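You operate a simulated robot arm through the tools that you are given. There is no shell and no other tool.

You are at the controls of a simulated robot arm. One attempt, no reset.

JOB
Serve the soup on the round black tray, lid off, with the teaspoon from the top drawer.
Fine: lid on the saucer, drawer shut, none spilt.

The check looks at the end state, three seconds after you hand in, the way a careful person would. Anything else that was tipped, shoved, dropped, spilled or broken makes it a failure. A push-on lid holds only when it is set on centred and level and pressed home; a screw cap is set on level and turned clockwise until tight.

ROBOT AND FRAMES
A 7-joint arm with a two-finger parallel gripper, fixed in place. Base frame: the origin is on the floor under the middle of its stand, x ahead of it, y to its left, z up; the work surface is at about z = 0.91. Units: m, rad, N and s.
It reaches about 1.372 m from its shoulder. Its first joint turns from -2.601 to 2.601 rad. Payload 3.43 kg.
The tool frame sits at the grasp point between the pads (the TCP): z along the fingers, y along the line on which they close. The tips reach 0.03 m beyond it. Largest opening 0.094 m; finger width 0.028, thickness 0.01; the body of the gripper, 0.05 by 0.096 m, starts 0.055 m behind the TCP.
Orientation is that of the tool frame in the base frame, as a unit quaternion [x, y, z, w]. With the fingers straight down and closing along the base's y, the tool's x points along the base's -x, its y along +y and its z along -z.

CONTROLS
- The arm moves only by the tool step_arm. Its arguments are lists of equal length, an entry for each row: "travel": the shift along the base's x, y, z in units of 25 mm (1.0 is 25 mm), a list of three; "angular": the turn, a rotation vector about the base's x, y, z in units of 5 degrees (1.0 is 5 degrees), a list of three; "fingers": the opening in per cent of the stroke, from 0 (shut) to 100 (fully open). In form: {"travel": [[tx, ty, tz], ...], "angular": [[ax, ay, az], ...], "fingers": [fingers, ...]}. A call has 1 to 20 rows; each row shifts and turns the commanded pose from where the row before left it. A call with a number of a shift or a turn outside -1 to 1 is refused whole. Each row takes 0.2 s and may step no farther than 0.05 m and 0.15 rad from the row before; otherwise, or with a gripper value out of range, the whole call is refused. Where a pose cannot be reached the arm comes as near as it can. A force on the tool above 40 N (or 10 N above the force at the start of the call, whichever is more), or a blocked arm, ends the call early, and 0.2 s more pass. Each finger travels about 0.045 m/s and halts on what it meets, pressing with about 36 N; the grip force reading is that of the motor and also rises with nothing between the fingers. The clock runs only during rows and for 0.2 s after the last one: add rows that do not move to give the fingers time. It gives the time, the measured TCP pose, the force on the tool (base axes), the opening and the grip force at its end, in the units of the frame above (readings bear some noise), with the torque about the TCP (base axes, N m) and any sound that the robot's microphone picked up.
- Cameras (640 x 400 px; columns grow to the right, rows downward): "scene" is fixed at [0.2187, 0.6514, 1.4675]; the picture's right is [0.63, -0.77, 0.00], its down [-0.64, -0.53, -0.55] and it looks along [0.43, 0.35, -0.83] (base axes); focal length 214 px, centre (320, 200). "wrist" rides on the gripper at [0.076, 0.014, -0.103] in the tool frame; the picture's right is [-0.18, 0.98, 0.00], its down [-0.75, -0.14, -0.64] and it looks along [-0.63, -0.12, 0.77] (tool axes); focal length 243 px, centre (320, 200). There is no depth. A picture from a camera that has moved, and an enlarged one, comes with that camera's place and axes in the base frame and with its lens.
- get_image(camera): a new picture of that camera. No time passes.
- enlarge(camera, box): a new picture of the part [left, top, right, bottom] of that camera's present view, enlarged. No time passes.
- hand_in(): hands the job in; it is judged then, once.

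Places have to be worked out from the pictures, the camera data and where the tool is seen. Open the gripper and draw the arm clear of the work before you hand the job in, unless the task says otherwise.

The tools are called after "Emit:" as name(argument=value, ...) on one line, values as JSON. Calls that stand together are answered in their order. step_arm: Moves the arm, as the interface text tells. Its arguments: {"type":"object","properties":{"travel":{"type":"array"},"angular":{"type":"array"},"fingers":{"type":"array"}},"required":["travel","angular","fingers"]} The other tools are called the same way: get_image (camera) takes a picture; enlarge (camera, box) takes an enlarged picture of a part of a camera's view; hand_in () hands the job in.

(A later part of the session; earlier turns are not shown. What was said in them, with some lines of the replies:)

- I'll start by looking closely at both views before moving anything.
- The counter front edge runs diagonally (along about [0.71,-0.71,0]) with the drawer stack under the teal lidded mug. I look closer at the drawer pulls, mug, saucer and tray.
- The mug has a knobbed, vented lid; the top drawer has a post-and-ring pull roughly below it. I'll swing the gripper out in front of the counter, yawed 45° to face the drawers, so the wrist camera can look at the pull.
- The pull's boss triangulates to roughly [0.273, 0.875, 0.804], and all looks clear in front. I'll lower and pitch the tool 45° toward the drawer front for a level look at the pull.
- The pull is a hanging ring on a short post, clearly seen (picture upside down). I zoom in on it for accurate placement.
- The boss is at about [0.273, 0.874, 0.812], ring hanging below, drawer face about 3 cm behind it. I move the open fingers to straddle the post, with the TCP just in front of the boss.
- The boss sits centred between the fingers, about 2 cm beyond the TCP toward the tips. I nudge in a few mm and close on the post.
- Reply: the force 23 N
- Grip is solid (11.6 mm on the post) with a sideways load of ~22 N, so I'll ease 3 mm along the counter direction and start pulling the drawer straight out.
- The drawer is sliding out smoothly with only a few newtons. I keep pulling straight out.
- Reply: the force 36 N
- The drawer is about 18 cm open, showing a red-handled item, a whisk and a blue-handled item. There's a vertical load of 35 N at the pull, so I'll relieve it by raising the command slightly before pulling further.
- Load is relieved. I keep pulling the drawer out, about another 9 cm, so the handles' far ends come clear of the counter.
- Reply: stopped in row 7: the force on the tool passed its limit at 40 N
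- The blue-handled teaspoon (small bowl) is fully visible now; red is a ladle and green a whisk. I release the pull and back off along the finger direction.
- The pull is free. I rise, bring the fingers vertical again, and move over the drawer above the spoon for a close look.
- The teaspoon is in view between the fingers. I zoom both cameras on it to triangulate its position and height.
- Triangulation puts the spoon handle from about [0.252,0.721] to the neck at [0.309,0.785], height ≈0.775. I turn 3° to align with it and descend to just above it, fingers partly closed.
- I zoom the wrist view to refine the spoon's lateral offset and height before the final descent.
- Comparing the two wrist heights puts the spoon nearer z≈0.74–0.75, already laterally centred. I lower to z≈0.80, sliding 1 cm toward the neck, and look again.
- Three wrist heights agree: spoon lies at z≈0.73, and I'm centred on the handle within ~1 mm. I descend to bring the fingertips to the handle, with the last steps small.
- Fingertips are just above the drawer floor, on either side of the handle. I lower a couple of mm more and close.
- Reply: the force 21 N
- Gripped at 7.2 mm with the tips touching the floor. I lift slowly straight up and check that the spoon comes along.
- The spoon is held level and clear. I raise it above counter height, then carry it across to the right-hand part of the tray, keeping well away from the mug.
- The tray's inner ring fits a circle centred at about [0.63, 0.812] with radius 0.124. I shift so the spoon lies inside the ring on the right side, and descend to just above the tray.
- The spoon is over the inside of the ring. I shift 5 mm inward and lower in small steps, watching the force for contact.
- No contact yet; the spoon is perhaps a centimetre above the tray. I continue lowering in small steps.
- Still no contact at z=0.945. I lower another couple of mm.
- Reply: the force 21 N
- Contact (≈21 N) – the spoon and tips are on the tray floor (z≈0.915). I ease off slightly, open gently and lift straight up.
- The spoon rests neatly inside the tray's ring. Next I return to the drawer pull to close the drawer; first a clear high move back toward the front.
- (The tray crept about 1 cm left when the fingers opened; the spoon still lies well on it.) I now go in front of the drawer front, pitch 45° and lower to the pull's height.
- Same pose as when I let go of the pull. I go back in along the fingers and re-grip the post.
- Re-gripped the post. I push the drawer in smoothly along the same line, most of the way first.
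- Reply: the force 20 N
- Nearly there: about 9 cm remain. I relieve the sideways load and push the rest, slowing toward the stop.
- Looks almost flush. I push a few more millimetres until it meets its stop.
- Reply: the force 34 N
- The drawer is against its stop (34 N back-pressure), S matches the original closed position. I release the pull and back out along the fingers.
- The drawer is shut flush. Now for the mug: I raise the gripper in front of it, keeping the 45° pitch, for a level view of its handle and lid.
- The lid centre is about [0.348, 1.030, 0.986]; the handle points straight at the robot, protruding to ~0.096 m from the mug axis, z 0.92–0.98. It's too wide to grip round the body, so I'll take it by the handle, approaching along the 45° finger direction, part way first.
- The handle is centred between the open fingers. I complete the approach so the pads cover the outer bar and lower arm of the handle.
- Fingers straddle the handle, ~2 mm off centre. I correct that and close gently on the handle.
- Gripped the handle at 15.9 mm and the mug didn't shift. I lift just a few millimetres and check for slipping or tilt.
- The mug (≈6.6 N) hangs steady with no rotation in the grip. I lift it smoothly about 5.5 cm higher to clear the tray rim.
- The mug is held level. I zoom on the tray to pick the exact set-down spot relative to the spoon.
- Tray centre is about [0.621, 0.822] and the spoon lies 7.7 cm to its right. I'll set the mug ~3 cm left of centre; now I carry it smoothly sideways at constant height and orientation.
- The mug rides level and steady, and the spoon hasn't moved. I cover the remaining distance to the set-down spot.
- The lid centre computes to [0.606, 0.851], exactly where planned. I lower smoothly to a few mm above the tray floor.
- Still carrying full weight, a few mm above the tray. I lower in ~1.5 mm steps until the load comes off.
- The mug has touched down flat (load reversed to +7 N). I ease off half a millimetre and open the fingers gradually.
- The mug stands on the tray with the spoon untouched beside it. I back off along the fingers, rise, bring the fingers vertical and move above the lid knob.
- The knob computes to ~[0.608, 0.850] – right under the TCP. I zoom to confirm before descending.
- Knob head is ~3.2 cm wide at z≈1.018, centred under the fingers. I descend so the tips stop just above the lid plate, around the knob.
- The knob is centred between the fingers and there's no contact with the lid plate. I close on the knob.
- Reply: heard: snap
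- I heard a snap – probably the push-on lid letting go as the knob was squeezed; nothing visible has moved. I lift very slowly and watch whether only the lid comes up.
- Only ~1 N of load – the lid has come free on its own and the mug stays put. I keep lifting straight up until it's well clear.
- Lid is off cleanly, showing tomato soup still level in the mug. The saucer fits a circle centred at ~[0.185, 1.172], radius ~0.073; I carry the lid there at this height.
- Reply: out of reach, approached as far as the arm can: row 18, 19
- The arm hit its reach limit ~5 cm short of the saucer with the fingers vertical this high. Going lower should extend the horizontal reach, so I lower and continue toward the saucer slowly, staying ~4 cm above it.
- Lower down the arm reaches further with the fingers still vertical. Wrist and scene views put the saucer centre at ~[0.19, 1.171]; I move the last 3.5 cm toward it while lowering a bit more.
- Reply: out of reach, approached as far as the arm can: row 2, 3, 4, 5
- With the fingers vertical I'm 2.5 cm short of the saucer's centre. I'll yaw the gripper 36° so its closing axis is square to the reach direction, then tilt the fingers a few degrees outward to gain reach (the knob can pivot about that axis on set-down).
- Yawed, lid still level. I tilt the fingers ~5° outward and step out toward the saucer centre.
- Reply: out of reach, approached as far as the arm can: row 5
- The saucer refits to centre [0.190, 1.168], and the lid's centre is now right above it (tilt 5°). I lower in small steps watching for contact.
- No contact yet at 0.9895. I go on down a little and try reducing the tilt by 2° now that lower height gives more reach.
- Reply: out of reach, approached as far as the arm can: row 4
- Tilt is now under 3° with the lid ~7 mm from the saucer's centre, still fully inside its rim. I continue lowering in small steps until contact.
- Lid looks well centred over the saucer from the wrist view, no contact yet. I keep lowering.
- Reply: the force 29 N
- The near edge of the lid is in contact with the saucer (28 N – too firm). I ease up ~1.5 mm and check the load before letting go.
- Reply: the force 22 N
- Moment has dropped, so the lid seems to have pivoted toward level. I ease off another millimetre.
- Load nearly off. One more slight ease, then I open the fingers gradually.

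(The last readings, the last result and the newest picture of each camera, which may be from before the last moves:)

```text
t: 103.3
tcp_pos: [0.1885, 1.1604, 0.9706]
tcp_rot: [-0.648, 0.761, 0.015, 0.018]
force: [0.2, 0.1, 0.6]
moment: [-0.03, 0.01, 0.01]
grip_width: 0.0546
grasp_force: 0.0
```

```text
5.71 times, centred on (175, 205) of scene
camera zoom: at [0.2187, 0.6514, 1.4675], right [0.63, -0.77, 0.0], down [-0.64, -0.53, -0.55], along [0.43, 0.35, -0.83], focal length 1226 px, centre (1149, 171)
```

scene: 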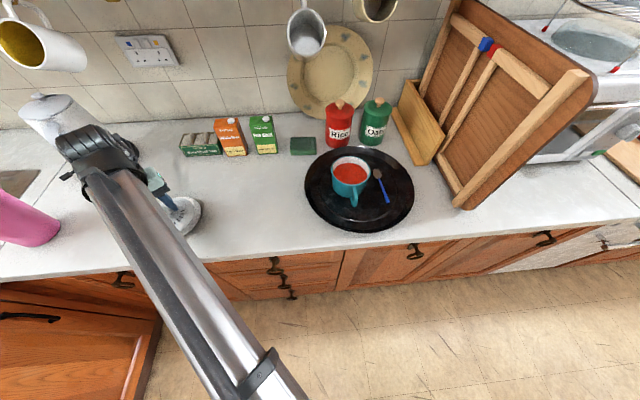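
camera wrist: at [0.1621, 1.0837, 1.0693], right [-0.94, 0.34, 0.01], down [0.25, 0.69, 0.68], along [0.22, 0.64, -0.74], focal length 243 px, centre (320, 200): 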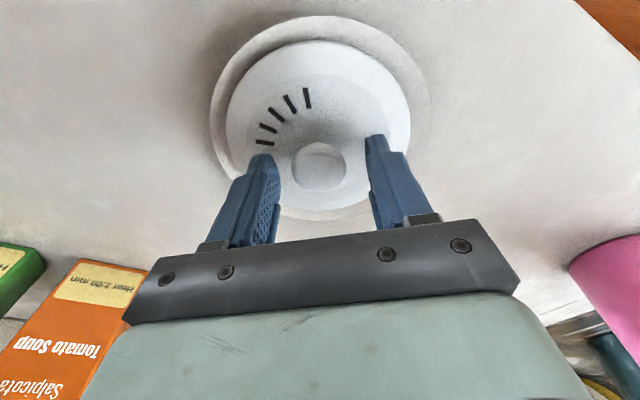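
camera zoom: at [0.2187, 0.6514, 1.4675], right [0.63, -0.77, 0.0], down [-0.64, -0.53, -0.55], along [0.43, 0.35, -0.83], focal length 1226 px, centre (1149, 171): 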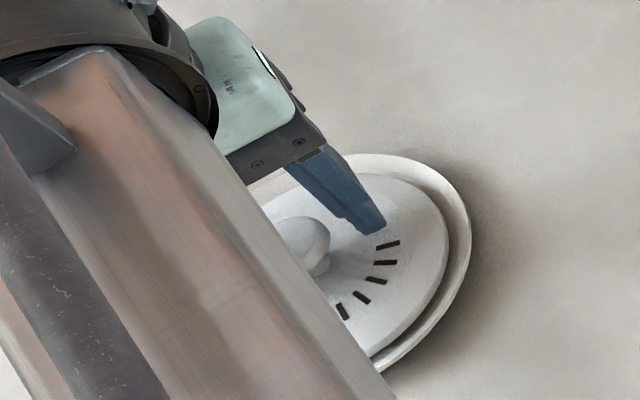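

The lid rests on the saucer and the fingers are clear of the knob. I retreat up and back toward the robot.

Emit:
step_arm(travel=[[0, -0.05, 0.3], [-0.03, -0.15, 0.5], [-0.04, -0.25, 0.6], [-0.04, -0.3, 0.8], [-0.04, -0.4, 1], [-0.04, -0.6, 1], [0, -0.8, 1], [0, -1, 1]], angular=[[0, 0, 0], [0, 0, 0], [0, 0, 0], [0, 0, 0], [-0.25, 0.04, 0], [-0.25, 0.04, 0], [0, 0, 0], [0, 0, 0]], fingers=[58, 58, 58, 58, 58, 58, 58, 58])

Emit:
get_image(camera="wrist")

Emit:
get_image(camera="scene")

```text
t: 105.2
tcp_pos: [0.1823, 1.0729, 1.1241]
tcp_rot: [-0.649, 0.761, 0.001, 0.001]
force: [0.8, -0.1, 0.1]
moment: [-0.03, 0.02, -0.02]
grip_width: 0.0545
grasp_force: 0.1
```

```text
taken
camera wrist: at [0.1573, 0.9997, 1.2256], right [-0.94, 0.34, 0.0], down [0.26, 0.72, 0.64], along [0.22, 0.61, -0.76], focal length 243 px, centre (320, 200)
```

wrist: 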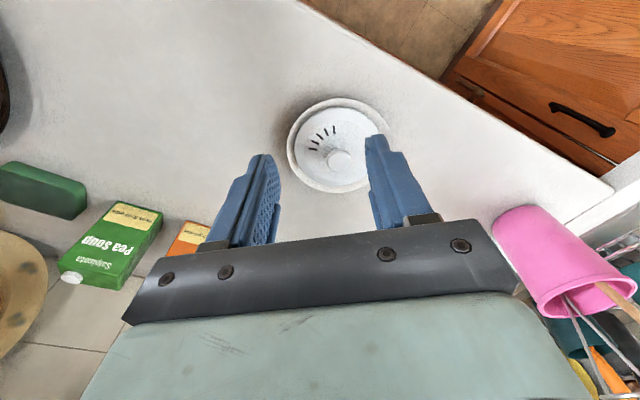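

```text
taken
```

scene: 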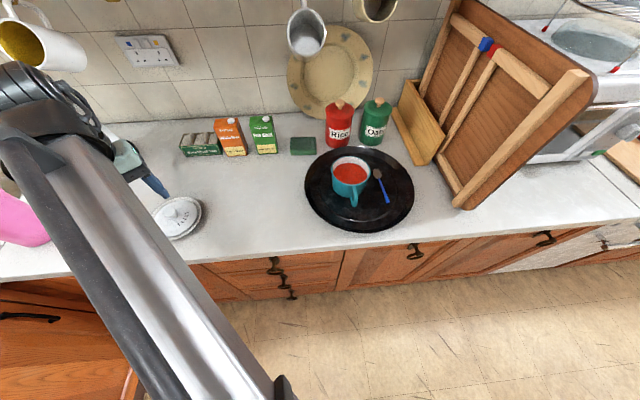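

The lid sits centred on the saucer. I draw the arm well back from the work, then inspect everything.

Emit:
step_arm(travel=[[0, -1, 0.5], [0, -1, 0.5], [0, -1, 0.5], [0, -1, 0.3], [0, -1, 0.2], [0, -1, 0], [0, -1, 0], [0, -1, 0], [0, -1, 0], [0, -1, 0], [0, -1, 0], [0, -1, 0], [0.3, -1, 0], [0.3, -1, 0], [0.3, -1, 0]], angular=[[0, 0, 0], [0, 0, 0], [0, 0, 0], [0, 0, 0], [0, 0, 0], [0, 0, 0], [0, 0, -1], [0, 0, -1], [0, 0, -1], [0, 0, -1], [0, 0, -1], [0, 0, -1], [0, 0, -1], [0, 0, 0], [0, 0, 0]], fingers=[80, 80, 80, 80, 80, 80, 80, 80, 80, 80, 80, 80, 80, 80, 80])

Emit:
get_image(camera="scene")

Emit:
enlarge(camera="scene", box=[290, 130, 430, 240])

Emit:
enlarge(camera="scene", box=[120, 170, 240, 260])

```text
t: 108.3
tcp_pos: [0.2099, 0.7079, 1.153]
tcp_rot: [-0.389, 0.921, 0.006, 0.005]
force: [0.4, -0.1, 0.2]
moment: [-0.01, -0.01, 0.0]
grip_width: 0.0751
grasp_force: 0.0
out of reach, approached as far as the arm can: row 13, 14, 15
```

```text
taken
```

scene: 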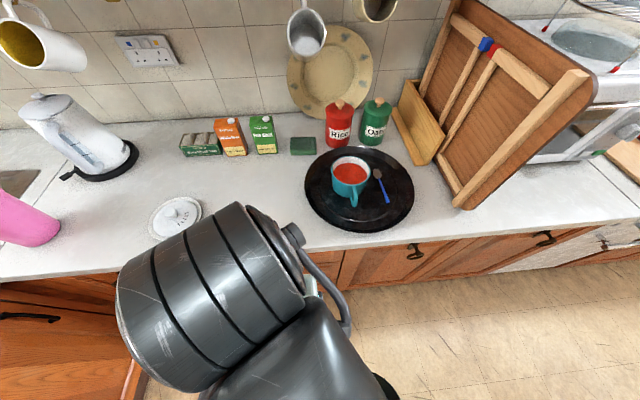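

```text
3.64 times, centred on (360, 185) of scene
camera zoom: at [0.2187, 0.6514, 1.4675], right [0.63, -0.77, 0.0], down [-0.64, -0.53, -0.55], along [0.43, 0.35, -0.83], focal length 780 px, centre (174, 254)
```

zoom: 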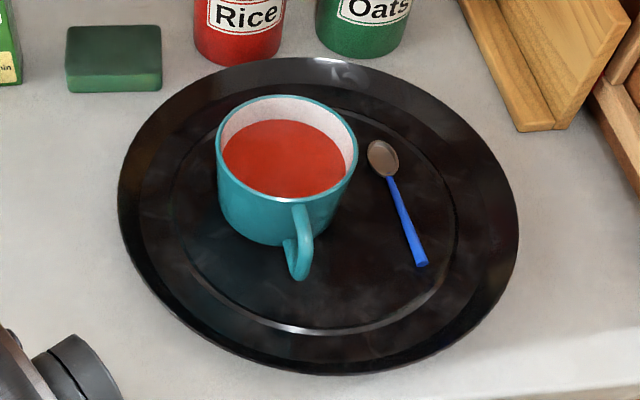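

```text
4.44 times, centred on (180, 215) of scene
camera zoom: at [0.2187, 0.6514, 1.4675], right [0.63, -0.77, 0.0], down [-0.64, -0.53, -0.55], along [0.43, 0.35, -0.83], focal length 953 px, centre (942, 133)
```

zoom: 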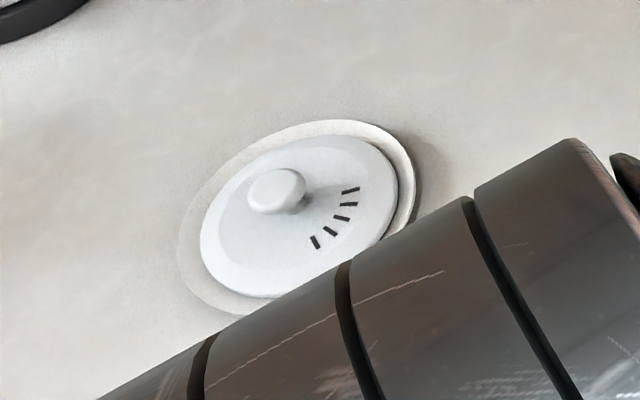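

Everything looks right: open soup upright on the tray with the teaspoon beside it, lid lying flat on the saucer. The arm hides the drawer, so I swing it aside to check that and finish clear.

Emit:
step_arm(travel=[[0.97, -0.3, 0], [0.97, -0.3, 0], [0.97, -0.3, 0], [0.97, -0.3, 0], [0.97, -0.3, 0], [0.97, -0.3, 0], [0.97, -0.3, 0], [0.86, -0.65, 0], [0.86, -0.65, 0], [0.86, -0.65, 0], [0.86, -0.65, 0], [0.86, -0.65, 0], [0.86, -0.65, 0], [0.86, -0.65, 0], [0, 0, 0]], angular=[[0, 0, 0], [0, 0, 0], [0, 0, 0], [0, 0, 0], [0, 0, 0], [0, 0, 0], [0, 0, 0], [0, 0, 0], [0, 0, 0], [0, 0, 0], [0, 0, 0], [0, 0, 0], [0, 0, 0], [0, 0, 0], [0, 0, 0]], fingers=[100, 100, 100, 100, 100, 100, 100, 100, 100, 100, 100, 100, 100, 100, 100])

Emit:
get_image(camera="scene")

Emit:
enlarge(camera="scene", box=[160, 230, 360, 330])

Emit:
enlarge(camera="scene", box=[120, 170, 240, 260])

```text
t: 110.5
tcp_pos: [0.4341, 0.6169, 1.1473]
tcp_rot: [-0.389, 0.921, 0.003, 0.008]
force: [2.5, 0.4, -3.0]
moment: [0.17, 0.17, 0.15]
grip_width: 0.0938
grasp_force: 0.0
out of reach, approached as far as the arm can: row 1
stopped in row 10: the force on the tool passed its limit at 44 N (the readings are from after the stop); the commanded pose is now the measured one
```

```text
taken
```

scene: 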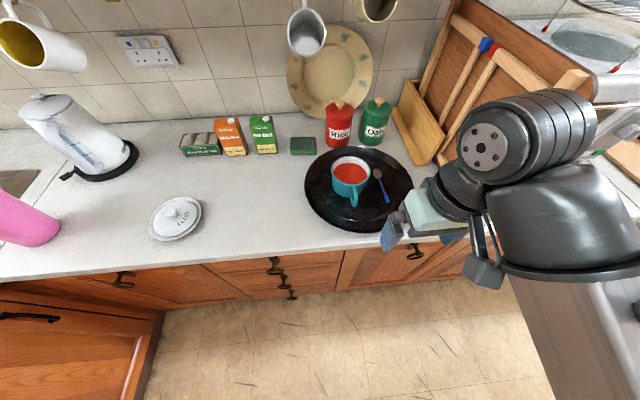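

```text
3.20 times, centred on (260, 280) of scene
camera zoom: at [0.2187, 0.6514, 1.4675], right [0.63, -0.77, 0.0], down [-0.64, -0.53, -0.55], along [0.43, 0.35, -0.83], focal length 686 px, centre (512, -56)
```

zoom: 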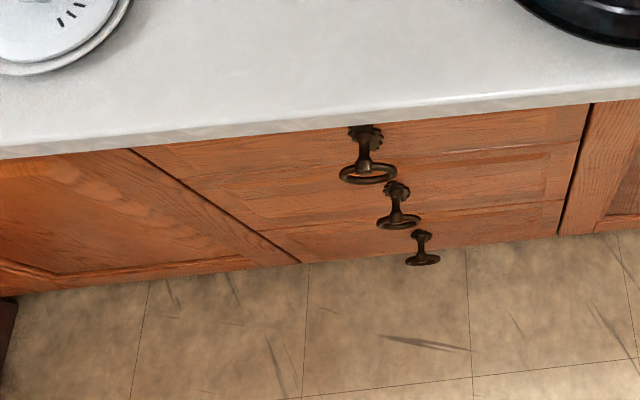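

```text
4.44 times, centred on (180, 215) of scene
camera zoom: at [0.2187, 0.6514, 1.4675], right [0.63, -0.77, 0.0], down [-0.64, -0.53, -0.55], along [0.43, 0.35, -0.83], focal length 953 px, centre (942, 133)
```

zoom: 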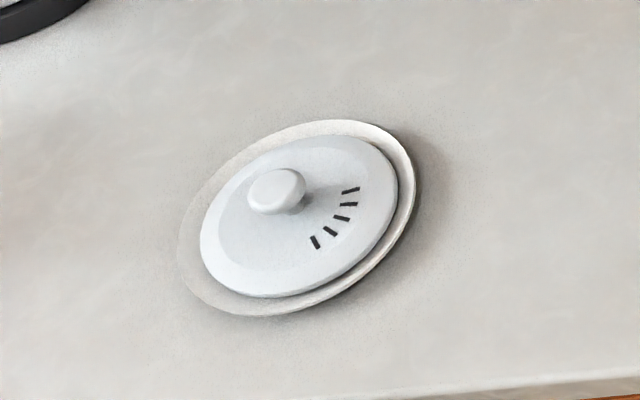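

Drawer is shut flush and the lid lies flat on the saucer. The last sweep stopped on a force spike, so I check what the wrist sees and whether anything was touched.

Emit:
get_image(camera="wrist")

Emit:
enlarge(camera="scene", box=[360, 0, 640, 300])

Emit:
enlarge(camera="scene", box=[290, 130, 430, 240])

```text
taken
camera wrist: at [0.3711, 0.5712, 1.2497], right [-0.57, 0.82, 0.01], down [0.62, 0.43, 0.65], along [0.53, 0.38, -0.76], focal length 243 px, centre (320, 200)
```

wrist: 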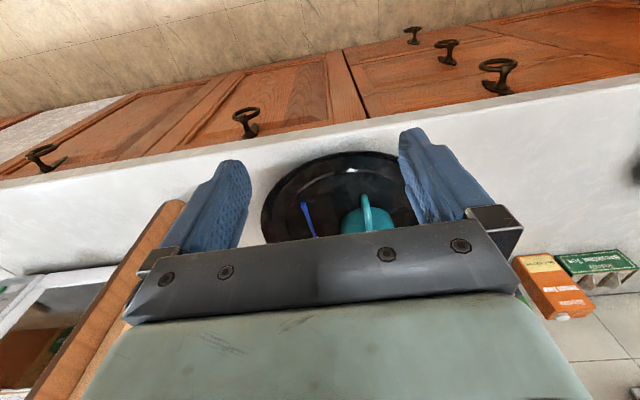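

```text
1.33 times, centred on (500, 150) of scene
camera zoom: at [0.2187, 0.6514, 1.4675], right [0.63, -0.77, 0.0], down [-0.64, -0.53, -0.55], along [0.43, 0.35, -0.83], focal length 286 px, centre (80, 267)
```

zoom: 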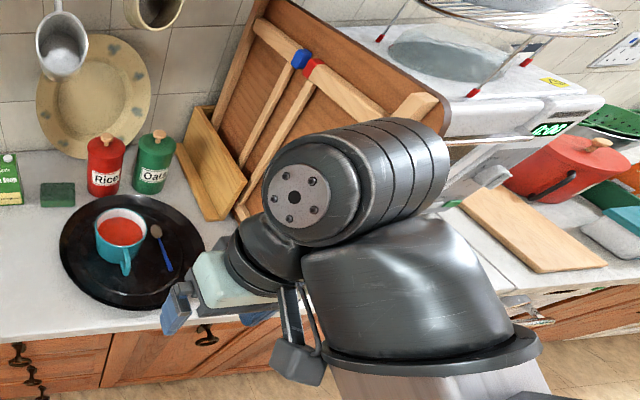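

```text
3.64 times, centred on (360, 185) of scene
camera zoom: at [0.2187, 0.6514, 1.4675], right [0.63, -0.77, 0.0], down [-0.64, -0.53, -0.55], along [0.43, 0.35, -0.83], focal length 780 px, centre (174, 254)
```

zoom: 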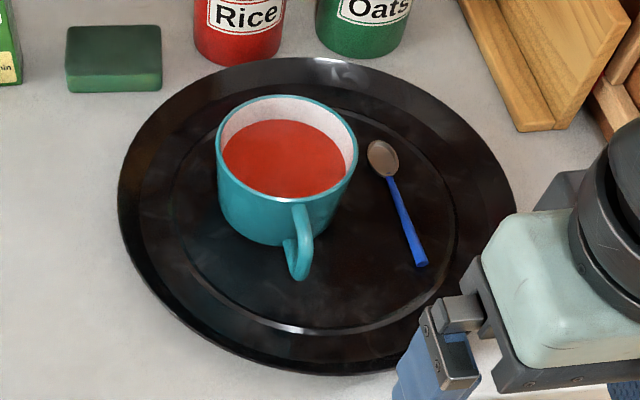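

Board, canisters, tray and mug are all where they were; the spike was just the arm unfolding near its inner limit (residual force ~3 N). I hold still for a moment to confirm everything is settled.

Emit:
step_arm(travel=[[0, 0, 0], [0, 0, 0], [0, 0, 0], [0, 0, 0], [0, 0, 0]], angular=[[0, 0, 0], [0, 0, 0], [0, 0, 0], [0, 0, 0], [0, 0, 0]], fingers=[100, 100, 100, 100, 100])

Emit:
get_image(camera="scene")

```text
t: 111.7
tcp_pos: [0.4348, 0.6171, 1.1478]
tcp_rot: [-0.387, 0.922, 0.003, 0.007]
force: [1.1, 2.7, -8.4]
moment: [0.07, -0.21, -0.04]
grip_width: 0.0942
grasp_force: 0.1
```

```text
taken
```

scene: 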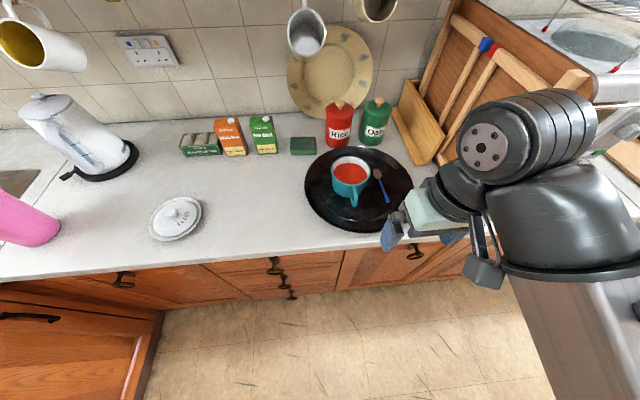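

There's still a residual ~8 N on the tool – the wrist camera box is apparently touching my own forearm in this folded pose. I move 5 cm outward (still in front of the counter, high above everything) to free it.

Emit:
step_arm(travel=[[0.3, 0.3, 0], [0.5, 0.5, 0], [0.5, 0.5, 0], [0.3, 0.3, 0], [0, 0, 0], [0, 0, 0]], angular=[[0, 0, 0], [0, 0, 0], [0, 0, 0], [0, 0, 0], [0, 0, 0], [0, 0, 0]], fingers=[100, 100, 100, 100, 100, 100])

Emit:
get_image(camera="scene")

Emit:
get_image(camera="wrist")

```text
t: 113.1
tcp_pos: [0.474, 0.6557, 1.1483]
tcp_rot: [-0.388, 0.922, 0.004, 0.006]
force: [-0.1, 0.0, 0.7]
moment: [-0.02, 0.02, 0.01]
grip_width: 0.0943
grasp_force: 0.0
```

```text
taken
```

scene: 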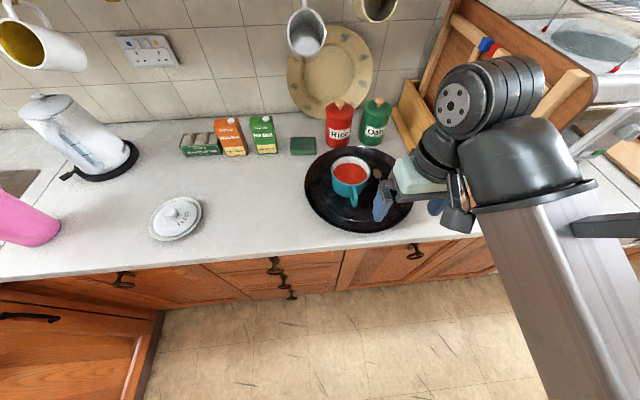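

```text
taken
camera wrist: at [0.4107, 0.6104, 1.2502], right [-0.57, 0.82, 0.01], down [0.62, 0.43, 0.65], along [0.53, 0.38, -0.76], focal length 243 px, centre (320, 200)
```

wrist: 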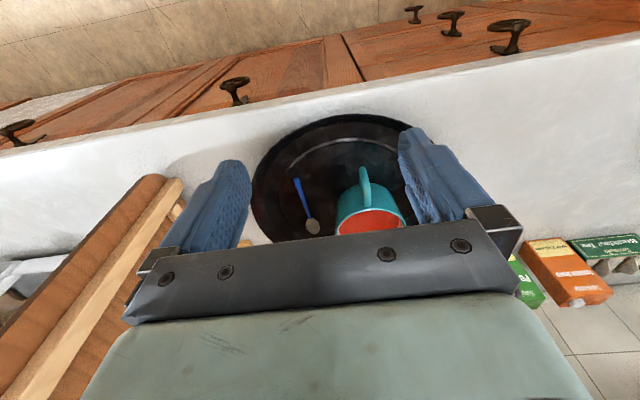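

The arm is free (force ≈0), open and clear of the work. The soup is open on the tray with the teaspoon, the lid is on the saucer, the drawer is shut and I see nothing spilt, so I hand in.

Emit:
hand_in()

```text
The job is handed in.
```

The soup is on the round black tray with the lid off and the teaspoon beside it. The lid is lying flat on the saucer, the top drawer is shut, and I saw nothing spilt in the last pictures.

- **Tray:** it crept about 1 cm to the left when I opened the fingers to let go of the spoon. I left it there. The mug and spoon are both well inside its rim.
- **Snap:** I heard a snap as I closed on the lid's knob. The lid then lifted away by itself and the mug stayed put, so I took it to be the lid letting go.
- **Lid set-down:** the saucer was at the edge of the arm's reach. I set the lid down with the fingers tilted a few degrees. It ended up fully inside the saucer's rim but may be a few millimetres off centre.
- **Force spike at the end:** drawing the arm away, one move stopped on a force of over 44 N. I think the arm had folded against itself, because the force cleared when I moved it out 5 cm. The objects I could compare in the pictures had not moved.
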